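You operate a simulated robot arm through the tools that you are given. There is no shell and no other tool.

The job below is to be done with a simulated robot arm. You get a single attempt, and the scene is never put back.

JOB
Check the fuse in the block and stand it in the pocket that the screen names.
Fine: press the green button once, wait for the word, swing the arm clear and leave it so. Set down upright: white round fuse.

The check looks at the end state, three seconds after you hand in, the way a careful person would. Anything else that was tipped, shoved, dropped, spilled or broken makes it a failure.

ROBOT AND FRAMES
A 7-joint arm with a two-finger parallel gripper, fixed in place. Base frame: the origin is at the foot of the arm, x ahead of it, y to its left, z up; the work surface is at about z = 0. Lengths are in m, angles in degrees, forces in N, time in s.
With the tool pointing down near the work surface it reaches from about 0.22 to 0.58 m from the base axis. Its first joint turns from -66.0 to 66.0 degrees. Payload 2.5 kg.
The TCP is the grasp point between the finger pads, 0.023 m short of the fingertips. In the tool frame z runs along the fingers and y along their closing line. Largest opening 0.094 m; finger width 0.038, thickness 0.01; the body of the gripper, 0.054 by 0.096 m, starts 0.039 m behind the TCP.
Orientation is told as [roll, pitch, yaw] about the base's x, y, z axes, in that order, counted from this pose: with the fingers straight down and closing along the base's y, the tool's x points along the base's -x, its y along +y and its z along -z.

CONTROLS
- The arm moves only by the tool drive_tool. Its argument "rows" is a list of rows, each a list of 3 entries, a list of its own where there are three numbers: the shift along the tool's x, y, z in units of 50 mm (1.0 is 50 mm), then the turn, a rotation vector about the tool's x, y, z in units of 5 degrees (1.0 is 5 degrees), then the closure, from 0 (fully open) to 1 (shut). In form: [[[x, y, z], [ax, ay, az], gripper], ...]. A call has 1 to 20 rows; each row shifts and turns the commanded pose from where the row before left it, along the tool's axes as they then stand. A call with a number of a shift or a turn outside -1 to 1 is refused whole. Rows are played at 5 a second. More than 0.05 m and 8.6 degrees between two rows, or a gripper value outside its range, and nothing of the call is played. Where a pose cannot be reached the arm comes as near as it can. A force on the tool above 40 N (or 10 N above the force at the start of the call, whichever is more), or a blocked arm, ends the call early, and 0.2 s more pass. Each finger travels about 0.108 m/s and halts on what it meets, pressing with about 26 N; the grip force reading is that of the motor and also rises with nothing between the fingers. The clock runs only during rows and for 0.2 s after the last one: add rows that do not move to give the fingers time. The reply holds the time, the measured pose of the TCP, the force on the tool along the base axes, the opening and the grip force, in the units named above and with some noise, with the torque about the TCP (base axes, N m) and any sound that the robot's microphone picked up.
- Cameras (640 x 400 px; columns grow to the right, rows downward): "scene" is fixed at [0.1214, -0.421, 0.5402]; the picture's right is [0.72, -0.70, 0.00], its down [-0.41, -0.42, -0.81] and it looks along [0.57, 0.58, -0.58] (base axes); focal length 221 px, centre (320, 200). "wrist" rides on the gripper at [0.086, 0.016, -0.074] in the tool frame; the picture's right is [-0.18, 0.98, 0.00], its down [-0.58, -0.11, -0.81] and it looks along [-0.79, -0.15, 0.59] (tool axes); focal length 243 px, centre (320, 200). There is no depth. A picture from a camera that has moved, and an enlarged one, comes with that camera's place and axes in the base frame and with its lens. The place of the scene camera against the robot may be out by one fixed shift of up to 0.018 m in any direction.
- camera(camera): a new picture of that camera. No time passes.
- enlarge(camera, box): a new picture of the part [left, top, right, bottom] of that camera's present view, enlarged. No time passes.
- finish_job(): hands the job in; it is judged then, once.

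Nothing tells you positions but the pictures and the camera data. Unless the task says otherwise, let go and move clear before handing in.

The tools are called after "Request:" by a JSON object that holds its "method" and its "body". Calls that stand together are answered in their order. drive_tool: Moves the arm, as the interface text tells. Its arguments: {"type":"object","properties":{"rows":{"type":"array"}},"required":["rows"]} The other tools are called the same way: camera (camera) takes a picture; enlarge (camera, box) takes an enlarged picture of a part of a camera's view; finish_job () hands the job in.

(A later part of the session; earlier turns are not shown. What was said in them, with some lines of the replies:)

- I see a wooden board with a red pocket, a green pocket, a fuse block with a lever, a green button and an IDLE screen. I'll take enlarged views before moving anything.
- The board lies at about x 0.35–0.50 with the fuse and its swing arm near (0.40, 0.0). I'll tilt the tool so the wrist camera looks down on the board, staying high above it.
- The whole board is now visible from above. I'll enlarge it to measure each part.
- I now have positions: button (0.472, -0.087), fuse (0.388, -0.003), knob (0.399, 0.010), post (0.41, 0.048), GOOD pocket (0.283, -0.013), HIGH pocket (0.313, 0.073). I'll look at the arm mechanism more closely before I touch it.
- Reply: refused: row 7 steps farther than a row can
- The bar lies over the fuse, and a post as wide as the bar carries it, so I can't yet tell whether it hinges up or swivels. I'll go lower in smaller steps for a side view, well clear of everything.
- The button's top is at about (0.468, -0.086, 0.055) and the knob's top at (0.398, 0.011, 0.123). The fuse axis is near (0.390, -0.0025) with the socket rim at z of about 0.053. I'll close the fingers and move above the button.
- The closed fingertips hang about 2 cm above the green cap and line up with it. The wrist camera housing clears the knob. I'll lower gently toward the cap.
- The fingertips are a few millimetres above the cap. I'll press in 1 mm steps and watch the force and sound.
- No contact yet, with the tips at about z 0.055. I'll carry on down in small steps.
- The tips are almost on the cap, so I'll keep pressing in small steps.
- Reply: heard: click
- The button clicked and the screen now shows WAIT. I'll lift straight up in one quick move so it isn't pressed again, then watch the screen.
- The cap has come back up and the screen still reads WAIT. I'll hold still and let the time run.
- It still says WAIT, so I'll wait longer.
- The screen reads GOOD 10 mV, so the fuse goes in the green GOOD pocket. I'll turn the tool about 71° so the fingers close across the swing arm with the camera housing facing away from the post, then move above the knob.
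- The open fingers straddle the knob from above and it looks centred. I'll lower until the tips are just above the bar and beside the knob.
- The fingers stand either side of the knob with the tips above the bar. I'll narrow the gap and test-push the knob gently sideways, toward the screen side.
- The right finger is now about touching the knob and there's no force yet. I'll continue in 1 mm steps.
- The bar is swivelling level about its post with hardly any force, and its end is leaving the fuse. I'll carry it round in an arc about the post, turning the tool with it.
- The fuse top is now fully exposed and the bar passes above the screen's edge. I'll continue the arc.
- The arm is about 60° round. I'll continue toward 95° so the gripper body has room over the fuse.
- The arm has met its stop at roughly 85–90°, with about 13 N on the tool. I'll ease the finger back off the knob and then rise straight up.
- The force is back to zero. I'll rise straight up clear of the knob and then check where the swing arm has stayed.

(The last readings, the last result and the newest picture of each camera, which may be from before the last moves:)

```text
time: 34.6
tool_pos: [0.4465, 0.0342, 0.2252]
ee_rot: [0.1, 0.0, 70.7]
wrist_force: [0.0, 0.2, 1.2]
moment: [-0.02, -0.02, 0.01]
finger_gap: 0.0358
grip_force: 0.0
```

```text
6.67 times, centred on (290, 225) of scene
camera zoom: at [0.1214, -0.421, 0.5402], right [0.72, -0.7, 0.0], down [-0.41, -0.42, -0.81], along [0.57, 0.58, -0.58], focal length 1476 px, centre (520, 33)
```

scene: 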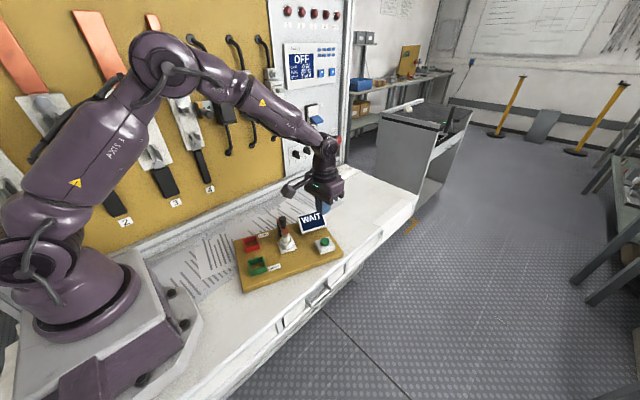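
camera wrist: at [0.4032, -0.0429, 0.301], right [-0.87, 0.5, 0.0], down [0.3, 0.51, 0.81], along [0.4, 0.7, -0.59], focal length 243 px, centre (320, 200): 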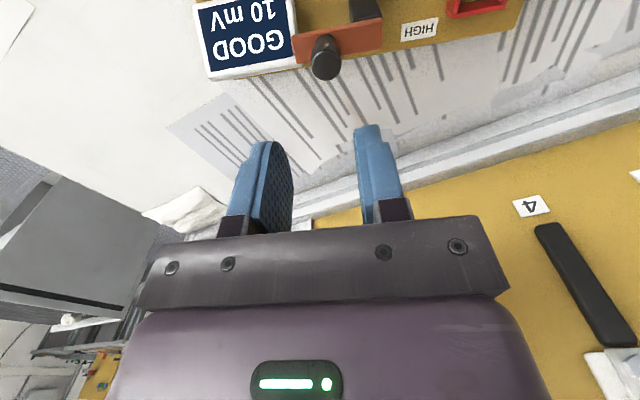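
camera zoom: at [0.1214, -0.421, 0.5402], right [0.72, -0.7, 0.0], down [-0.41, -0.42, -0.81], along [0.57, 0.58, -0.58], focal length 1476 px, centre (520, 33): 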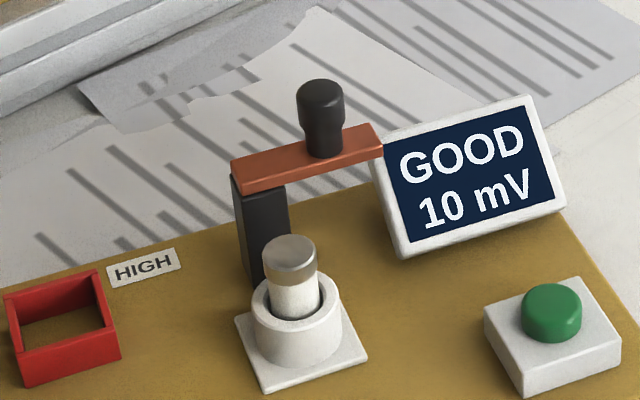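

The swing arm has stayed about 90° away, with its knob at about (0.442, 0.034). I'll move above the fuse with the fingers moderately open.

Request:
{"method": "drive_tool", "body": {"rows": [[[0.536, 0.411, 0], [0, 0, 0], 0.36], [[0.536, 0.411, 0], [0, 0, 0], 0.36], [[0, 0, 0.6], [0, 0, 0], 0.36], [[0, 0, 0.6], [0, 0, 0], 0.36], [[0, 0, 0], [0, 0, 0], 0.36]]}}

Request:
{"method": "camera", "body": {"camera": "wrist"}}

Request:
{"method": "enlarge", "body": {"camera": "wrist", "box": [270, 60, 370, 160]}}

Request:
{"method": "enlarge", "body": {"camera": "scene", "box": [255, 175, 325, 255]}}

```text
time: 35.8
tool_pos: [0.3904, -0.0038, 0.164]
ee_rot: [0.0, 0.0, 70.7]
wrist_force: [0.2, -0.4, 0.0]
moment: [0.02, -0.01, -0.03]
finger_gap: 0.0601
grip_force: 0.0
```

```text
taken
camera wrist: at [0.3477, -0.0801, 0.2394], right [-0.87, 0.5, 0.0], down [0.29, 0.51, 0.81], along [0.4, 0.7, -0.59], focal length 243 px, centre (320, 200)
```

wrist: 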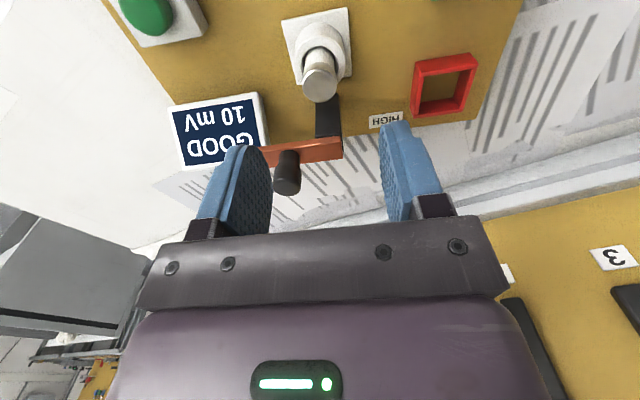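

```text
4.00 times, centred on (320, 110) of wrist
camera zoom: at [0.3477, -0.0801, 0.2394], right [-0.87, 0.5, 0.0], down [0.29, 0.51, 0.81], along [0.4, 0.7, -0.59], focal length 970 px, centre (320, 560)
```

zoom: 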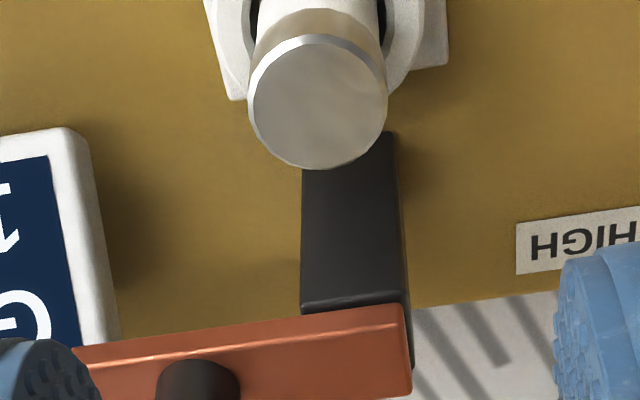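

```text
5.00 times, centred on (290, 215) of scene
camera zoom: at [0.1214, -0.421, 0.5402], right [0.72, -0.7, 0.0], down [-0.41, -0.42, -0.81], along [0.57, 0.58, -0.58], focal length 1107 px, centre (470, 125)
```

zoom: 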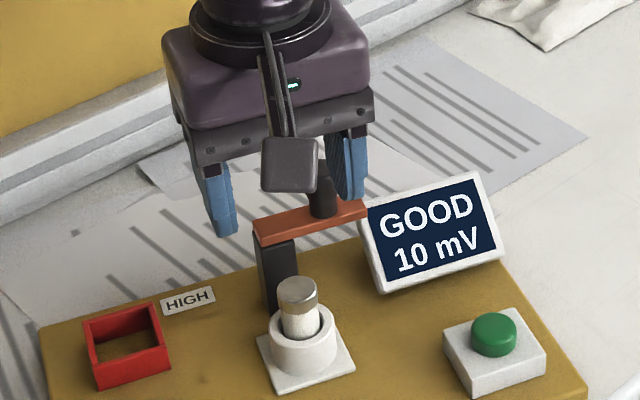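

The fuse's top is centred between the fingers at about (0.390, -0.004) and is about 23 mm wide. The post and bar are at least 1 cm clear of the gripper. I'll lower until the tips sit just above the socket rim.

Request:
{"method": "drive_tool", "body": {"rows": [[[0, 0, 0.5], [0, 0, 0], 0.36], [[0, 0, 0.5], [0, 0, 0], 0.36], [[0, 0, 0.3], [0, 0, 0], 0.36], [[0, 0, 0.2], [0, 0, 0], 0.36], [[0, 0, 0.1], [0, 0, 0], 0.36], [[0, 0, 0], [0, 0, 0], 0.36]]}}

Request:
{"method": "camera", "body": {"camera": "wrist"}}

Request:
{"method": "enlarge", "body": {"camera": "scene", "box": [260, 200, 320, 260]}}

```text
time: 37.2
tool_pos: [0.39, -0.0044, 0.0853]
ee_rot: [-0.1, 0.0, 70.6]
wrist_force: [0.8, 1.4, -0.1]
moment: [0.0, 0.01, 0.01]
finger_gap: 0.0601
grip_force: 0.0
```

```text
taken
camera wrist: at [0.3475, -0.0807, 0.1598], right [-0.87, 0.5, 0.0], down [0.29, 0.51, 0.81], along [0.4, 0.7, -0.59], focal length 243 px, centre (320, 200)
```

wrist: 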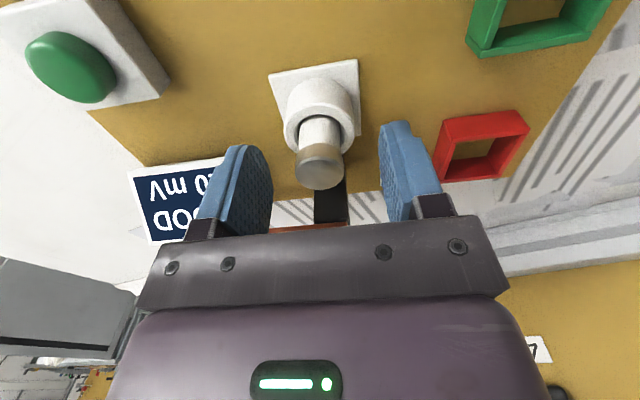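

```text
6.67 times, centred on (290, 230) of scene
camera zoom: at [0.1214, -0.421, 0.5402], right [0.72, -0.7, 0.0], down [-0.41, -0.42, -0.81], along [0.57, 0.58, -0.58], focal length 1476 px, centre (520, 0)
```

zoom: 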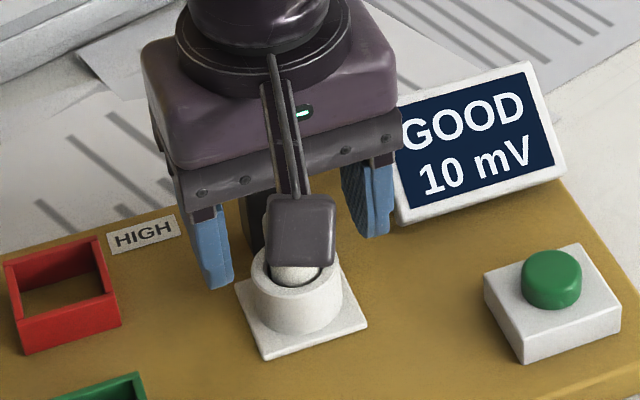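

The fuse is centred and the tips are still clear above the rim. I'll go down 3.5 mm more and then close on the fuse.

Request:
{"method": "drive_tool", "body": {"rows": [[[0, 0, 0.07], [0, 0, 0], 0.36], [[0, 0, 0], [0, 0, 0], 0.6], [[0, 0, 0], [0, 0, 0], 0.7], [[0, 0, 0], [0, 0, 0], 0.7]]}}

Request:
{"method": "camera", "body": {"camera": "wrist"}}

```text
time: 38.2
tool_pos: [0.3898, -0.0043, 0.0812]
ee_rot: [-0.1, 0.0, 70.7]
wrist_force: [0.0, -0.1, -0.1]
moment: [0.0, 0.03, 0.02]
finger_gap: 0.0281
grip_force: 0.1
```

```text
taken
camera wrist: at [0.347, -0.081, 0.1566], right [-0.87, 0.5, 0.0], down [0.29, 0.51, 0.81], along [0.4, 0.7, -0.59], focal length 243 px, centre (320, 200)
```

wrist: 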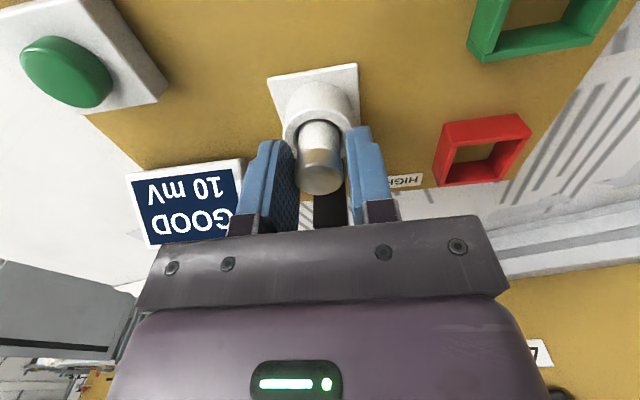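

The fingers are a few millimetres either side of the fuse and it's well centred. I'll close now.

Request:
{"method": "drive_tool", "body": {"rows": [[[0, 0, 0], [0, 0, 0], 0.75], [[0, 0, 0], [0, 0, 0], 0.85], [[0, 0, 0], [0, 0, 0], 1], [[0, 0, 0], [0, 0, 0], 1], [[0, 0, 0], [0, 0, 0], 1]]}}

Request:
{"method": "camera", "body": {"camera": "wrist"}}

```text
time: 39.4
tool_pos: [0.3904, -0.0046, 0.0816]
ee_rot: [-0.1, 0.0, 70.7]
wrist_force: [5.6, -2.7, -1.0]
moment: [-0.06, -0.17, 0.01]
finger_gap: 0.0227
grip_force: 25.8
```

```text
taken
camera wrist: at [0.3474, -0.0811, 0.1568], right [-0.87, 0.5, 0.0], down [0.29, 0.51, 0.81], along [0.4, 0.7, -0.59], focal length 243 px, centre (320, 200)
```

wrist: 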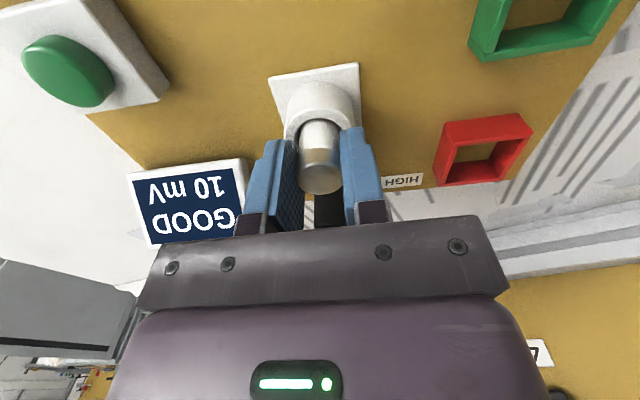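

The fuse is gripped (22.7 mm gap) with a slight 6 N side load from a small off-centre. I'll shift 1 mm to relieve that before lifting.

Request:
{"method": "drive_tool", "body": {"rows": [[[0, -0.02, 0], [0, 0, 0], 1], [[0, 0, 0], [0, 0, 0], 1]]}}

```text
time: 40.0
tool_pos: [0.3903, -0.0056, 0.0831]
ee_rot: [0.0, 0.0, 70.6]
wrist_force: [3.5, -0.4, 0.3]
moment: [-0.04, -0.12, 0.01]
finger_gap: 0.0227
grip_force: 25.9
```

Request:
{"method": "drive_tool", "body": {"rows": [[[0, -0.02, 0], [0, 0, 0], 1], [[0, 0, -0.1], [0, 0, 0], 1], [[0, 0, -0.1], [0, 0, 0], 1], [[0, 0, 0], [0, 0, 0], 1]]}}

Request:
{"method": "camera", "body": {"camera": "wrist"}}

```text
time: 41.0
tool_pos: [0.3904, -0.0052, 0.0922]
ee_rot: [0.0, -0.1, 70.7]
wrist_force: [-0.6, 0.2, -0.3]
moment: [0.04, -0.02, 0.0]
finger_gap: 0.023
grip_force: 26.3
```

```text
taken
camera wrist: at [0.3477, -0.0813, 0.1674], right [-0.87, 0.5, 0.0], down [0.3, 0.51, 0.81], along [0.4, 0.7, -0.59], focal length 243 px, centre (320, 200)
```

wrist: 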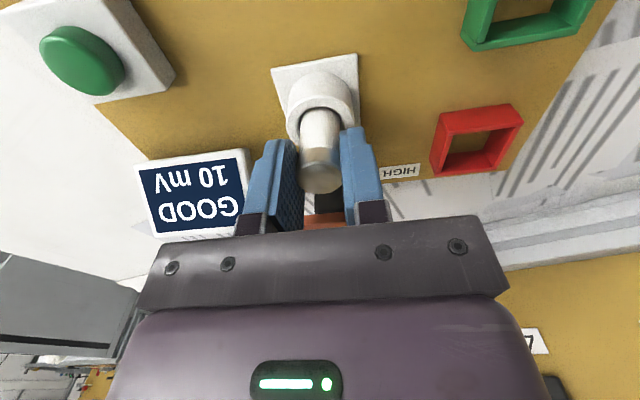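

The fuse is rising with the gripper and the side load is gone. I'll lift it well clear of the socket.

Request:
{"method": "drive_tool", "body": {"rows": [[[0, 0, -0.2], [0, 0, 0], 1], [[0, 0, -0.3], [0, 0, 0], 1], [[0, 0, -0.4], [0, 0, 0], 1], [[0, 0, -0.5], [0, 0, 0], 1], [[0, 0, -0.4], [0, 0, 0], 1], [[0, 0, 0], [0, 0, 0], 1]]}}

Request:
{"method": "camera", "body": {"camera": "wrist"}}

Request:
{"method": "enlarge", "body": {"camera": "scene", "box": [240, 170, 340, 270]}}

```text
time: 42.4
tool_pos: [0.3901, -0.0045, 0.1825]
ee_rot: [0.0, -0.1, 70.7]
wrist_force: [-0.5, 0.1, -0.3]
moment: [-0.01, 0.02, 0.0]
finger_gap: 0.023
grip_force: 25.8
```

```text
taken
camera wrist: at [0.3469, -0.0813, 0.258], right [-0.87, 0.5, 0.0], down [0.3, 0.51, 0.81], along [0.4, 0.7, -0.59], focal length 243 px, centre (320, 200)
```

wrist: 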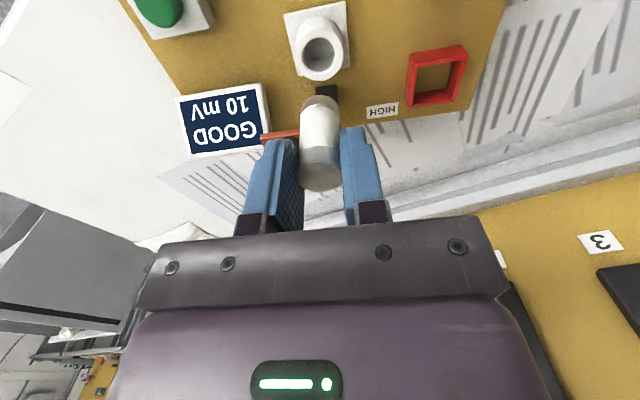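

```text
4.00 times, centred on (290, 220) of scene
camera zoom: at [0.1214, -0.421, 0.5402], right [0.72, -0.7, 0.0], down [-0.41, -0.42, -0.81], along [0.57, 0.58, -0.58], focal length 886 px, centre (440, 120)
```

zoom: 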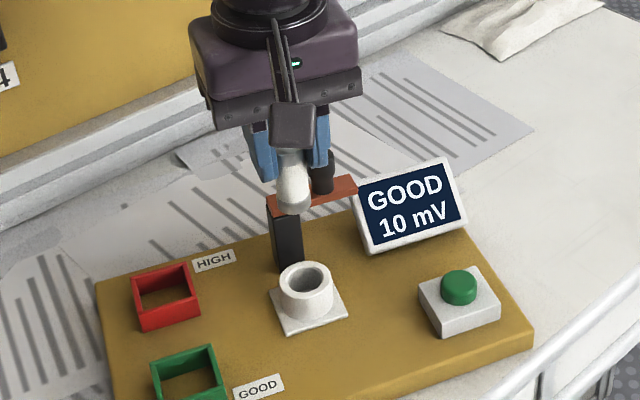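

The fuse is held upright and the socket is empty. I'll measure how far the fuse reaches below the fingers before going to the green pocket.

Request:
{"method": "enlarge", "body": {"camera": "wrist", "box": [270, 70, 370, 200]}}

Request:
{"method": "enlarge", "body": {"camera": "scene", "box": [270, 180, 320, 240]}}

```text
3.08 times, centred on (320, 135) of wrist
camera zoom: at [0.3469, -0.0813, 0.258], right [-0.87, 0.5, 0.0], down [0.3, 0.51, 0.81], along [0.4, 0.7, -0.59], focal length 746 px, centre (320, 400)
```

zoom: 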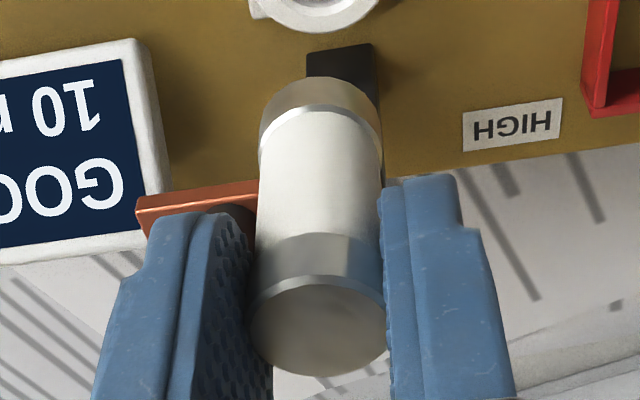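

```text
6.67 times, centred on (295, 210) of scene
camera zoom: at [0.1214, -0.421, 0.5402], right [0.72, -0.7, 0.0], down [-0.41, -0.42, -0.81], along [0.57, 0.58, -0.58], focal length 1476 px, centre (487, 133)
```

zoom: 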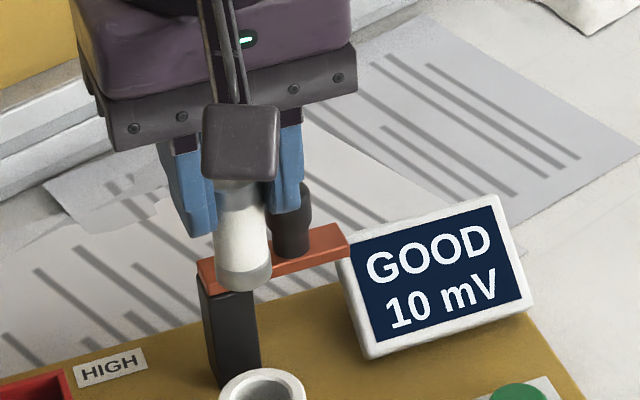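

The fuse is about 53 mm long, so its bottom is about 56 mm below the TCP. Its bottom is now at z 0.127, clear of everything. I'll carry it level to above the green pocket.

Request:
{"method": "drive_tool", "body": {"rows": [[[0.144, 0.33, 0], [0, 0, 0], 1], [[0.144, 0.33, 0], [0, 0, 0], 1], [[0.144, 0.33, 0], [0, 0, 0], 1], [[0.144, 0.33, 0], [0, 0, 0], 1], [[0.144, 0.33, 0], [0, 0, 0], 1], [[0.144, 0.33, 0], [0, 0, 0], 1], [[0, 0, 0], [0, 0, 0], 1], [[0, 0, 0], [0, 0, 0], 1]]}}

Request:
{"method": "camera", "body": {"camera": "wrist"}}

Request:
{"method": "enlarge", "body": {"camera": "wrist", "box": [260, 0, 400, 130]}}

Request:
{"method": "enlarge", "body": {"camera": "scene", "box": [220, 190, 320, 290]}}

```text
time: 44.2
tool_pos: [0.2846, -0.0131, 0.1815]
ee_rot: [0.0, 0.0, 70.7]
wrist_force: [0.5, -0.1, 0.1]
moment: [0.02, 0.03, -0.05]
finger_gap: 0.0229
grip_force: 26.0
```

```text
taken
camera wrist: at [0.2412, -0.0898, 0.2569], right [-0.87, 0.5, 0.0], down [0.29, 0.51, 0.81], along [0.4, 0.7, -0.59], focal length 243 px, centre (320, 200)
```

wrist: 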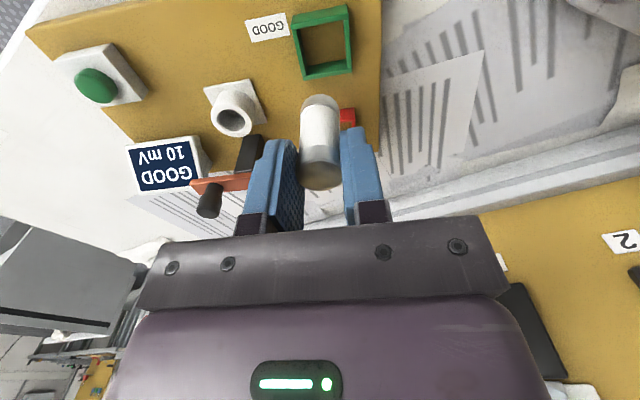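

```text
3.08 times, centred on (330, 65) of wrist
camera zoom: at [0.2412, -0.0898, 0.2569], right [-0.87, 0.5, 0.0], down [0.29, 0.51, 0.81], along [0.4, 0.7, -0.59], focal length 746 px, centre (289, 615)
```

zoom: 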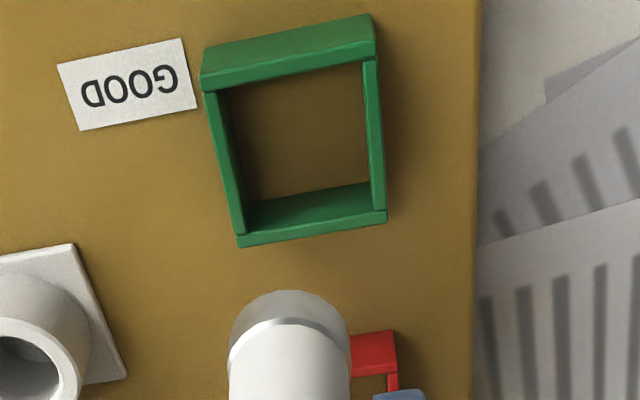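

```text
4.00 times, centred on (270, 240) of scene
camera zoom: at [0.1214, -0.421, 0.5402], right [0.72, -0.7, 0.0], down [-0.41, -0.42, -0.81], along [0.57, 0.58, -0.58], focal length 886 px, centre (520, 40)
```

zoom: 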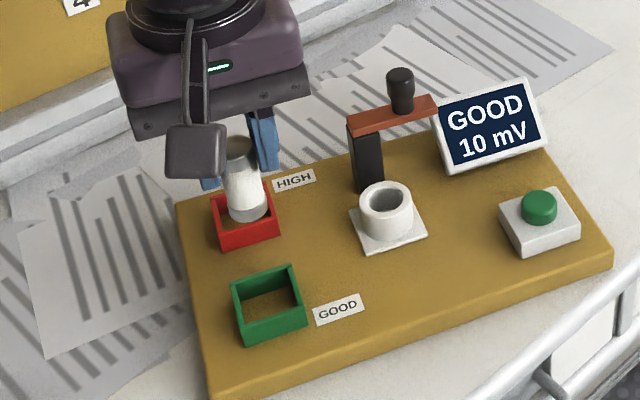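

The pocket centre is at about (0.2824, -0.0122), with an opening of about 36 mm. I'm 2–3 mm off, so I'll correct that and lower to just above the rim.

Request:
{"method": "drive_tool", "body": {"rows": [[[-0.017, 0.055, 0], [0, 0, 0], 1], [[0, 0, 0.5], [0, 0, 0], 1], [[0, 0, 0.5], [0, 0, 0], 1], [[0, 0, 0.4], [0, 0, 0], 1], [[0, 0, 0.1], [0, 0, 0], 1], [[0, 0, 0], [0, 0, 0], 1]]}}

Request:
{"method": "camera", "body": {"camera": "wrist"}}

Request:
{"method": "enlarge", "body": {"camera": "wrist", "box": [270, 60, 370, 160]}}

Request:
{"method": "enlarge", "body": {"camera": "scene", "box": [235, 230, 295, 290]}}

```text
time: 45.6
tool_pos: [0.2815, -0.0114, 0.1068]
ee_rot: [0.0, 0.1, 70.7]
wrist_force: [0.6, -0.2, -1.4]
moment: [-0.03, 0.0, -0.03]
finger_gap: 0.0229
grip_force: 25.8
```

```text
taken
camera wrist: at [0.2389, -0.0884, 0.1827], right [-0.87, 0.5, 0.0], down [0.29, 0.51, 0.81], along [0.4, 0.7, -0.59], focal length 243 px, centre (320, 200)
```

wrist: 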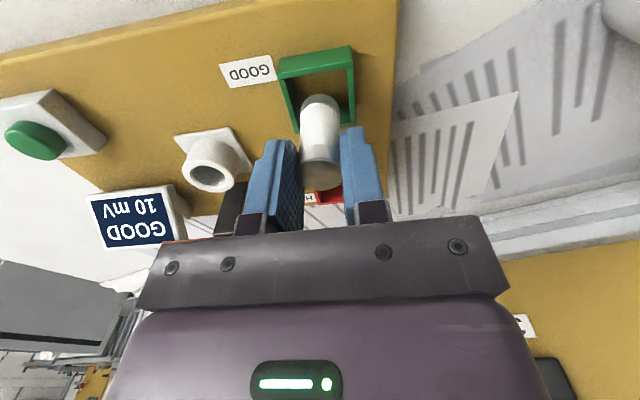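

```text
4.00 times, centred on (320, 110) of wrist
camera zoom: at [0.2389, -0.0884, 0.1827], right [-0.87, 0.5, 0.0], down [0.29, 0.51, 0.81], along [0.4, 0.7, -0.59], focal length 970 px, centre (320, 560)
```

zoom: 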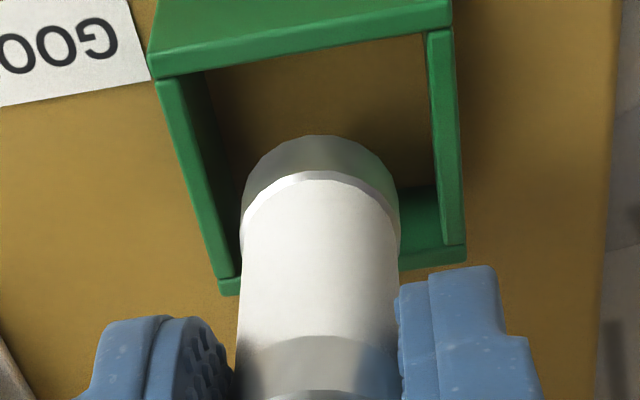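

```text
6.67 times, centred on (265, 260) of scene
camera zoom: at [0.1214, -0.421, 0.5402], right [0.72, -0.7, 0.0], down [-0.41, -0.42, -0.81], along [0.57, 0.58, -0.58], focal length 1476 px, centre (687, -200)
```

zoom: 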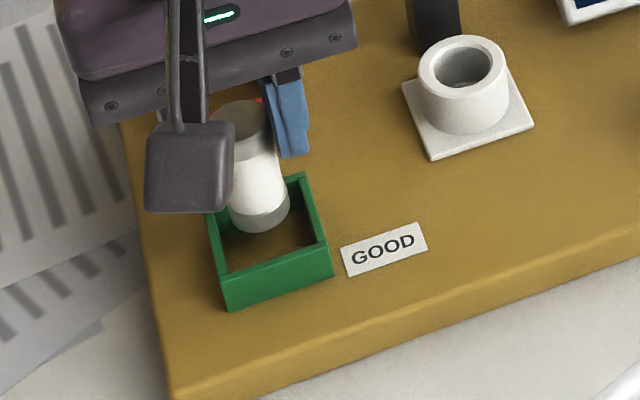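

The fuse is centred over the pocket to about 1 mm. I'll lower it in gradually and then feel for the floor.

Request:
{"method": "drive_tool", "body": {"rows": [[[0, 0, 0.15], [0, 0, 0], 1], [[0, 0, 0.15], [0, 0, 0], 1], [[0, 0, 0.1], [0, 0, 0], 1], [[0, 0, 0.06], [0, 0, 0], 1], [[0, 0, 0], [0, 0, 0], 1]]}}

Request:
{"method": "enlarge", "body": {"camera": "wrist", "box": [270, 60, 370, 160]}}

Request:
{"method": "enlarge", "body": {"camera": "scene", "box": [235, 230, 295, 290]}}

```text
time: 46.8
tool_pos: [0.2808, -0.0119, 0.084]
ee_rot: [0.0, 0.0, 70.6]
wrist_force: [-0.1, -0.7, -0.1]
moment: [-0.03, -0.01, 0.0]
finger_gap: 0.0226
grip_force: 26.0
```

```text
4.00 times, centred on (320, 110) of wrist
camera zoom: at [0.2382, -0.0883, 0.1592], right [-0.87, 0.5, 0.0], down [0.29, 0.51, 0.81], along [0.4, 0.7, -0.59], focal length 970 px, centre (320, 560)
```

zoom: 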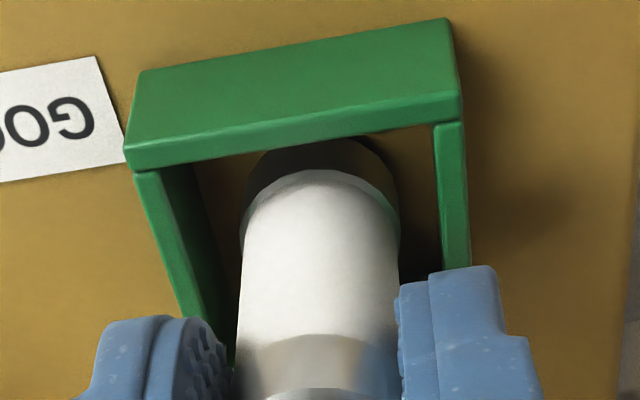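

```text
6.67 times, centred on (265, 260) of scene
camera zoom: at [0.1214, -0.421, 0.5402], right [0.72, -0.7, 0.0], down [-0.41, -0.42, -0.81], along [0.57, 0.58, -0.58], focal length 1476 px, centre (687, -200)
```

zoom: 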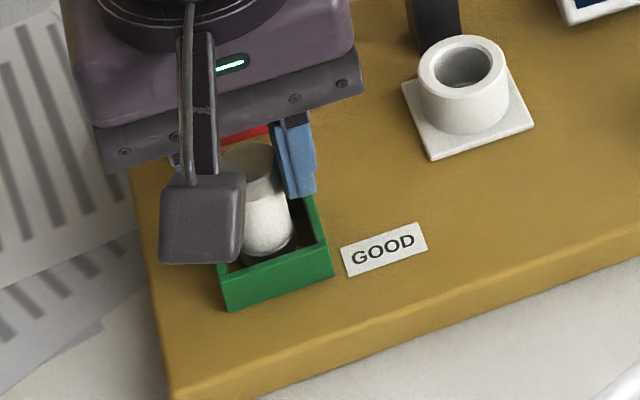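

The fuse is inside the pocket walls with no contact. I'll go down in 1 mm steps until it touches the floor.

Request:
{"method": "drive_tool", "body": {"rows": [[[0, 0, 0.03], [0, 0, 0], 1], [[0, 0, 0.03], [0, 0, 0], 1], [[0, 0, 0.02], [0, 0, 0], 1], [[0, 0, 0], [0, 0, 0], 1]]}}

```text
time: 47.8
tool_pos: [0.2817, -0.0115, 0.0811]
ee_rot: [0.1, 0.0, 70.8]
wrist_force: [-1.4, 0.1, 7.0]
moment: [-0.02, 0.12, 0.02]
finger_gap: 0.0224
grip_force: 25.9
```

There is 7 N upward at TCP z 0.081, the same height as when I gripped it in the socket, so it's on the floor. I'll check the picture before letting go.

Request:
{"method": "enlarge", "body": {"camera": "wrist", "box": [260, 60, 380, 200]}}

Request:
{"method": "enlarge", "body": {"camera": "scene", "box": [240, 240, 290, 285]}}

```text
2.86 times, centred on (320, 130) of wrist
camera zoom: at [0.2386, -0.0878, 0.156], right [-0.87, 0.5, 0.0], down [0.3, 0.51, 0.81], along [0.4, 0.7, -0.59], focal length 693 px, centre (320, 400)
```

zoom: 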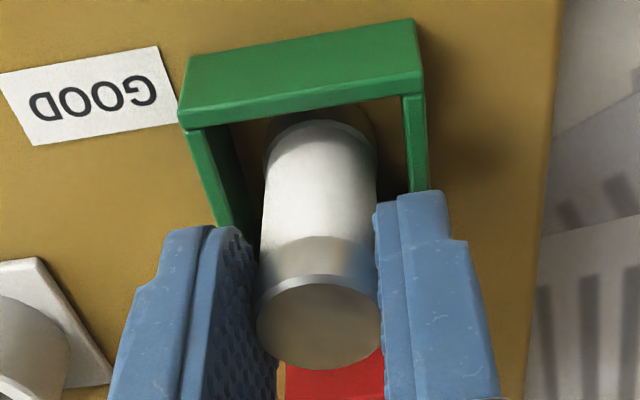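

```text
8.89 times, centred on (265, 262) of scene
camera zoom: at [0.1214, -0.421, 0.5402], right [0.72, -0.7, 0.0], down [-0.41, -0.42, -0.81], along [0.57, 0.58, -0.58], focal length 1968 px, centre (809, -356)
```

zoom: 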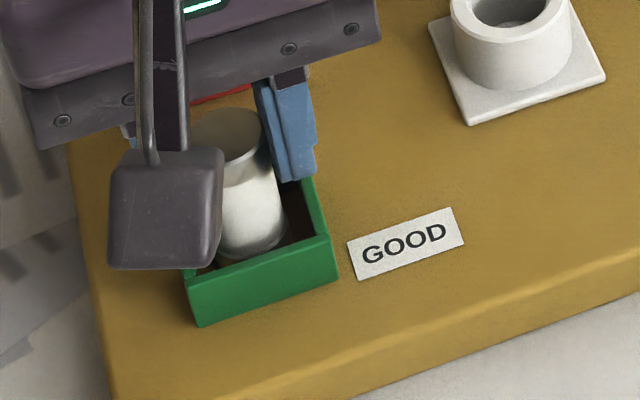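

The fuse is upright on the pocket floor, clear of all four walls. I'll open the fingers slowly and check before rising.

Request:
{"method": "drive_tool", "body": {"rows": [[[0, 0, -0.01], [0, 0, 0], 0.8], [[0, 0, 0], [0, 0, 0], 0.74], [[0, 0, 0], [0, 0, 0], 0.7], [[0, 0, 0], [0, 0, 0], 0.6], [[0, 0, 0], [0, 0, 0], 0.5], [[0, 0, 0], [0, 0, 0], 0.45], [[0, 0, 0], [0, 0, 0], 0.45]]}}

Request:
{"method": "enlarge", "body": {"camera": "wrist", "box": [240, 60, 400, 200]}}

```text
time: 49.4
tool_pos: [0.2813, -0.0134, 0.0809]
ee_rot: [0.2, 0.0, 70.7]
wrist_force: [-1.2, 0.3, 0.7]
moment: [0.0, -0.05, 0.0]
finger_gap: 0.0516
grip_force: 0.1
```

```text
2.86 times, centred on (320, 130) of wrist
camera zoom: at [0.2385, -0.0881, 0.1564], right [-0.87, 0.5, 0.0], down [0.29, 0.51, 0.81], along [0.4, 0.7, -0.59], focal length 693 px, centre (320, 400)
```

zoom: 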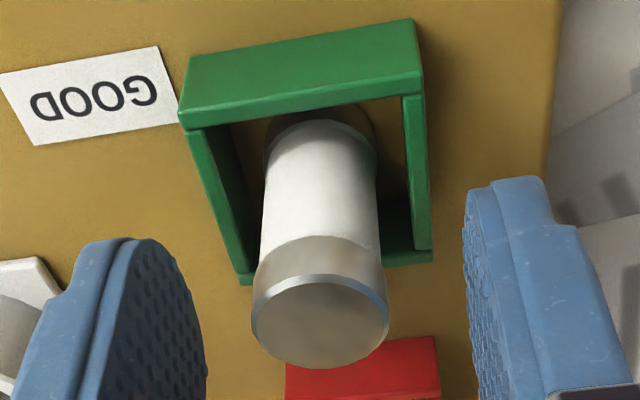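

The fuse stands free and upright. I'll rise straight up and well clear.

Request:
{"method": "drive_tool", "body": {"rows": [[[0, 0, -0.1], [0, 0, 0], 0.45], [[0, 0, -0.3], [0, 0, 0], 0.45], [[0, 0, -0.6], [0, 0, 0], 0.45], [[0, 0, -0.8], [0, 0, 0], 0.45], [[0, 0, -0.8], [0, 0, 0], 0.45], [[0, 0, -0.8], [0, 0, 0], 0.45], [[0, 0, -0.8], [0, 0, 0], 0.45], [[0, 0, 0], [0, 0, 0], 0.45], [[0, 0, 0], [0, 0, 0], 0.45]]}}

Request:
{"method": "camera", "body": {"camera": "wrist"}}

Request:
{"method": "camera", "body": {"camera": "scene"}}

Request:
{"method": "enlarge", "body": {"camera": "scene", "box": [225, 195, 350, 295]}}

```text
time: 51.4
tool_pos: [0.2809, -0.0109, 0.2916]
ee_rot: [0.0, 0.0, 70.7]
wrist_force: [0.4, 0.1, 0.0]
moment: [-0.01, 0.01, 0.01]
finger_gap: 0.0517
grip_force: 0.1
```

```text
taken
camera wrist: at [0.2382, -0.0876, 0.3667], right [-0.87, 0.5, 0.0], down [0.29, 0.51, 0.81], along [0.4, 0.7, -0.59], focal length 243 px, centre (320, 200)
```

wrist: 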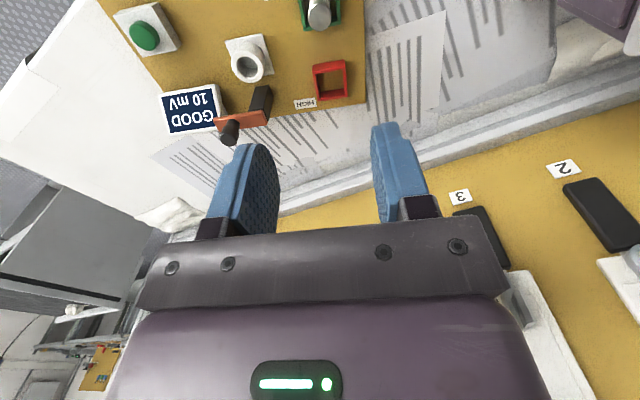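

```text
taken
```

scene: 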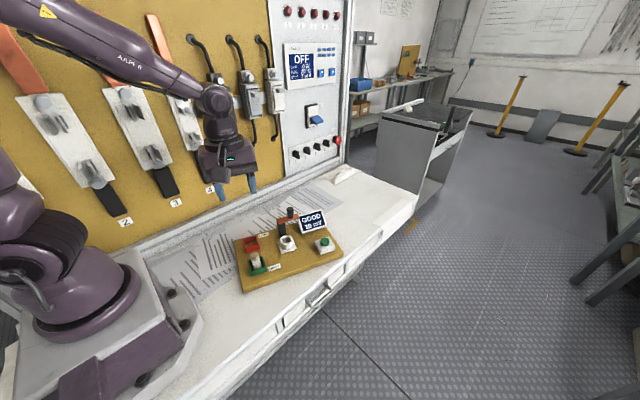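

```text
4.00 times, centred on (288, 245) of scene
camera zoom: at [0.1214, -0.421, 0.5402], right [0.72, -0.7, 0.0], down [-0.41, -0.42, -0.81], along [0.57, 0.58, -0.58], focal length 886 px, centre (450, 20)
```

zoom: 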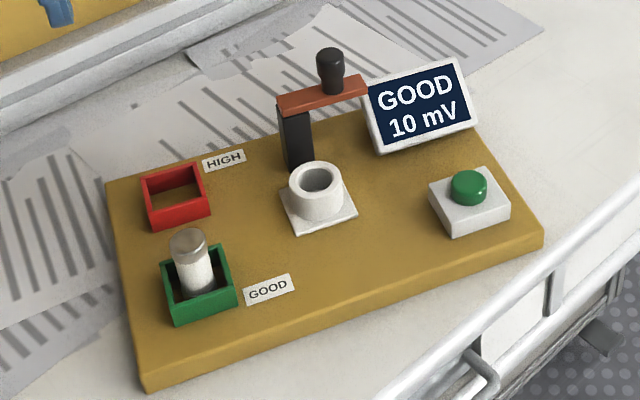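

The fuse stands upright in the green GOOD pocket, and the swing arm rests clear of the block. The screen still shows GOOD 10 mV, nothing else has been disturbed, and the gripper is high above the board, so I'm handing in.

Request:
{"method": "finish_job", "body": {}}

```text
The job is handed in.
```

The white round fuse tested good and now stands upright in the green GOOD pocket. I handed the job in after a last look at the board.

- **Check:** I pressed the green button once and heard one click. The screen showed WAIT and then GOOD 10 mV.
- **Swing arm:** it is turned about 90° away from the fuse block, as far as its stop, and left there. I pressed it against the stop with about 13 N for a moment before backing off.
- **Fuse:** I lowered it until it touched the pocket floor. After I let go it stood free, clear of all four walls.
- **Everything else:** in the last pictures nothing had been tipped or moved, and the gripper was well above the board.
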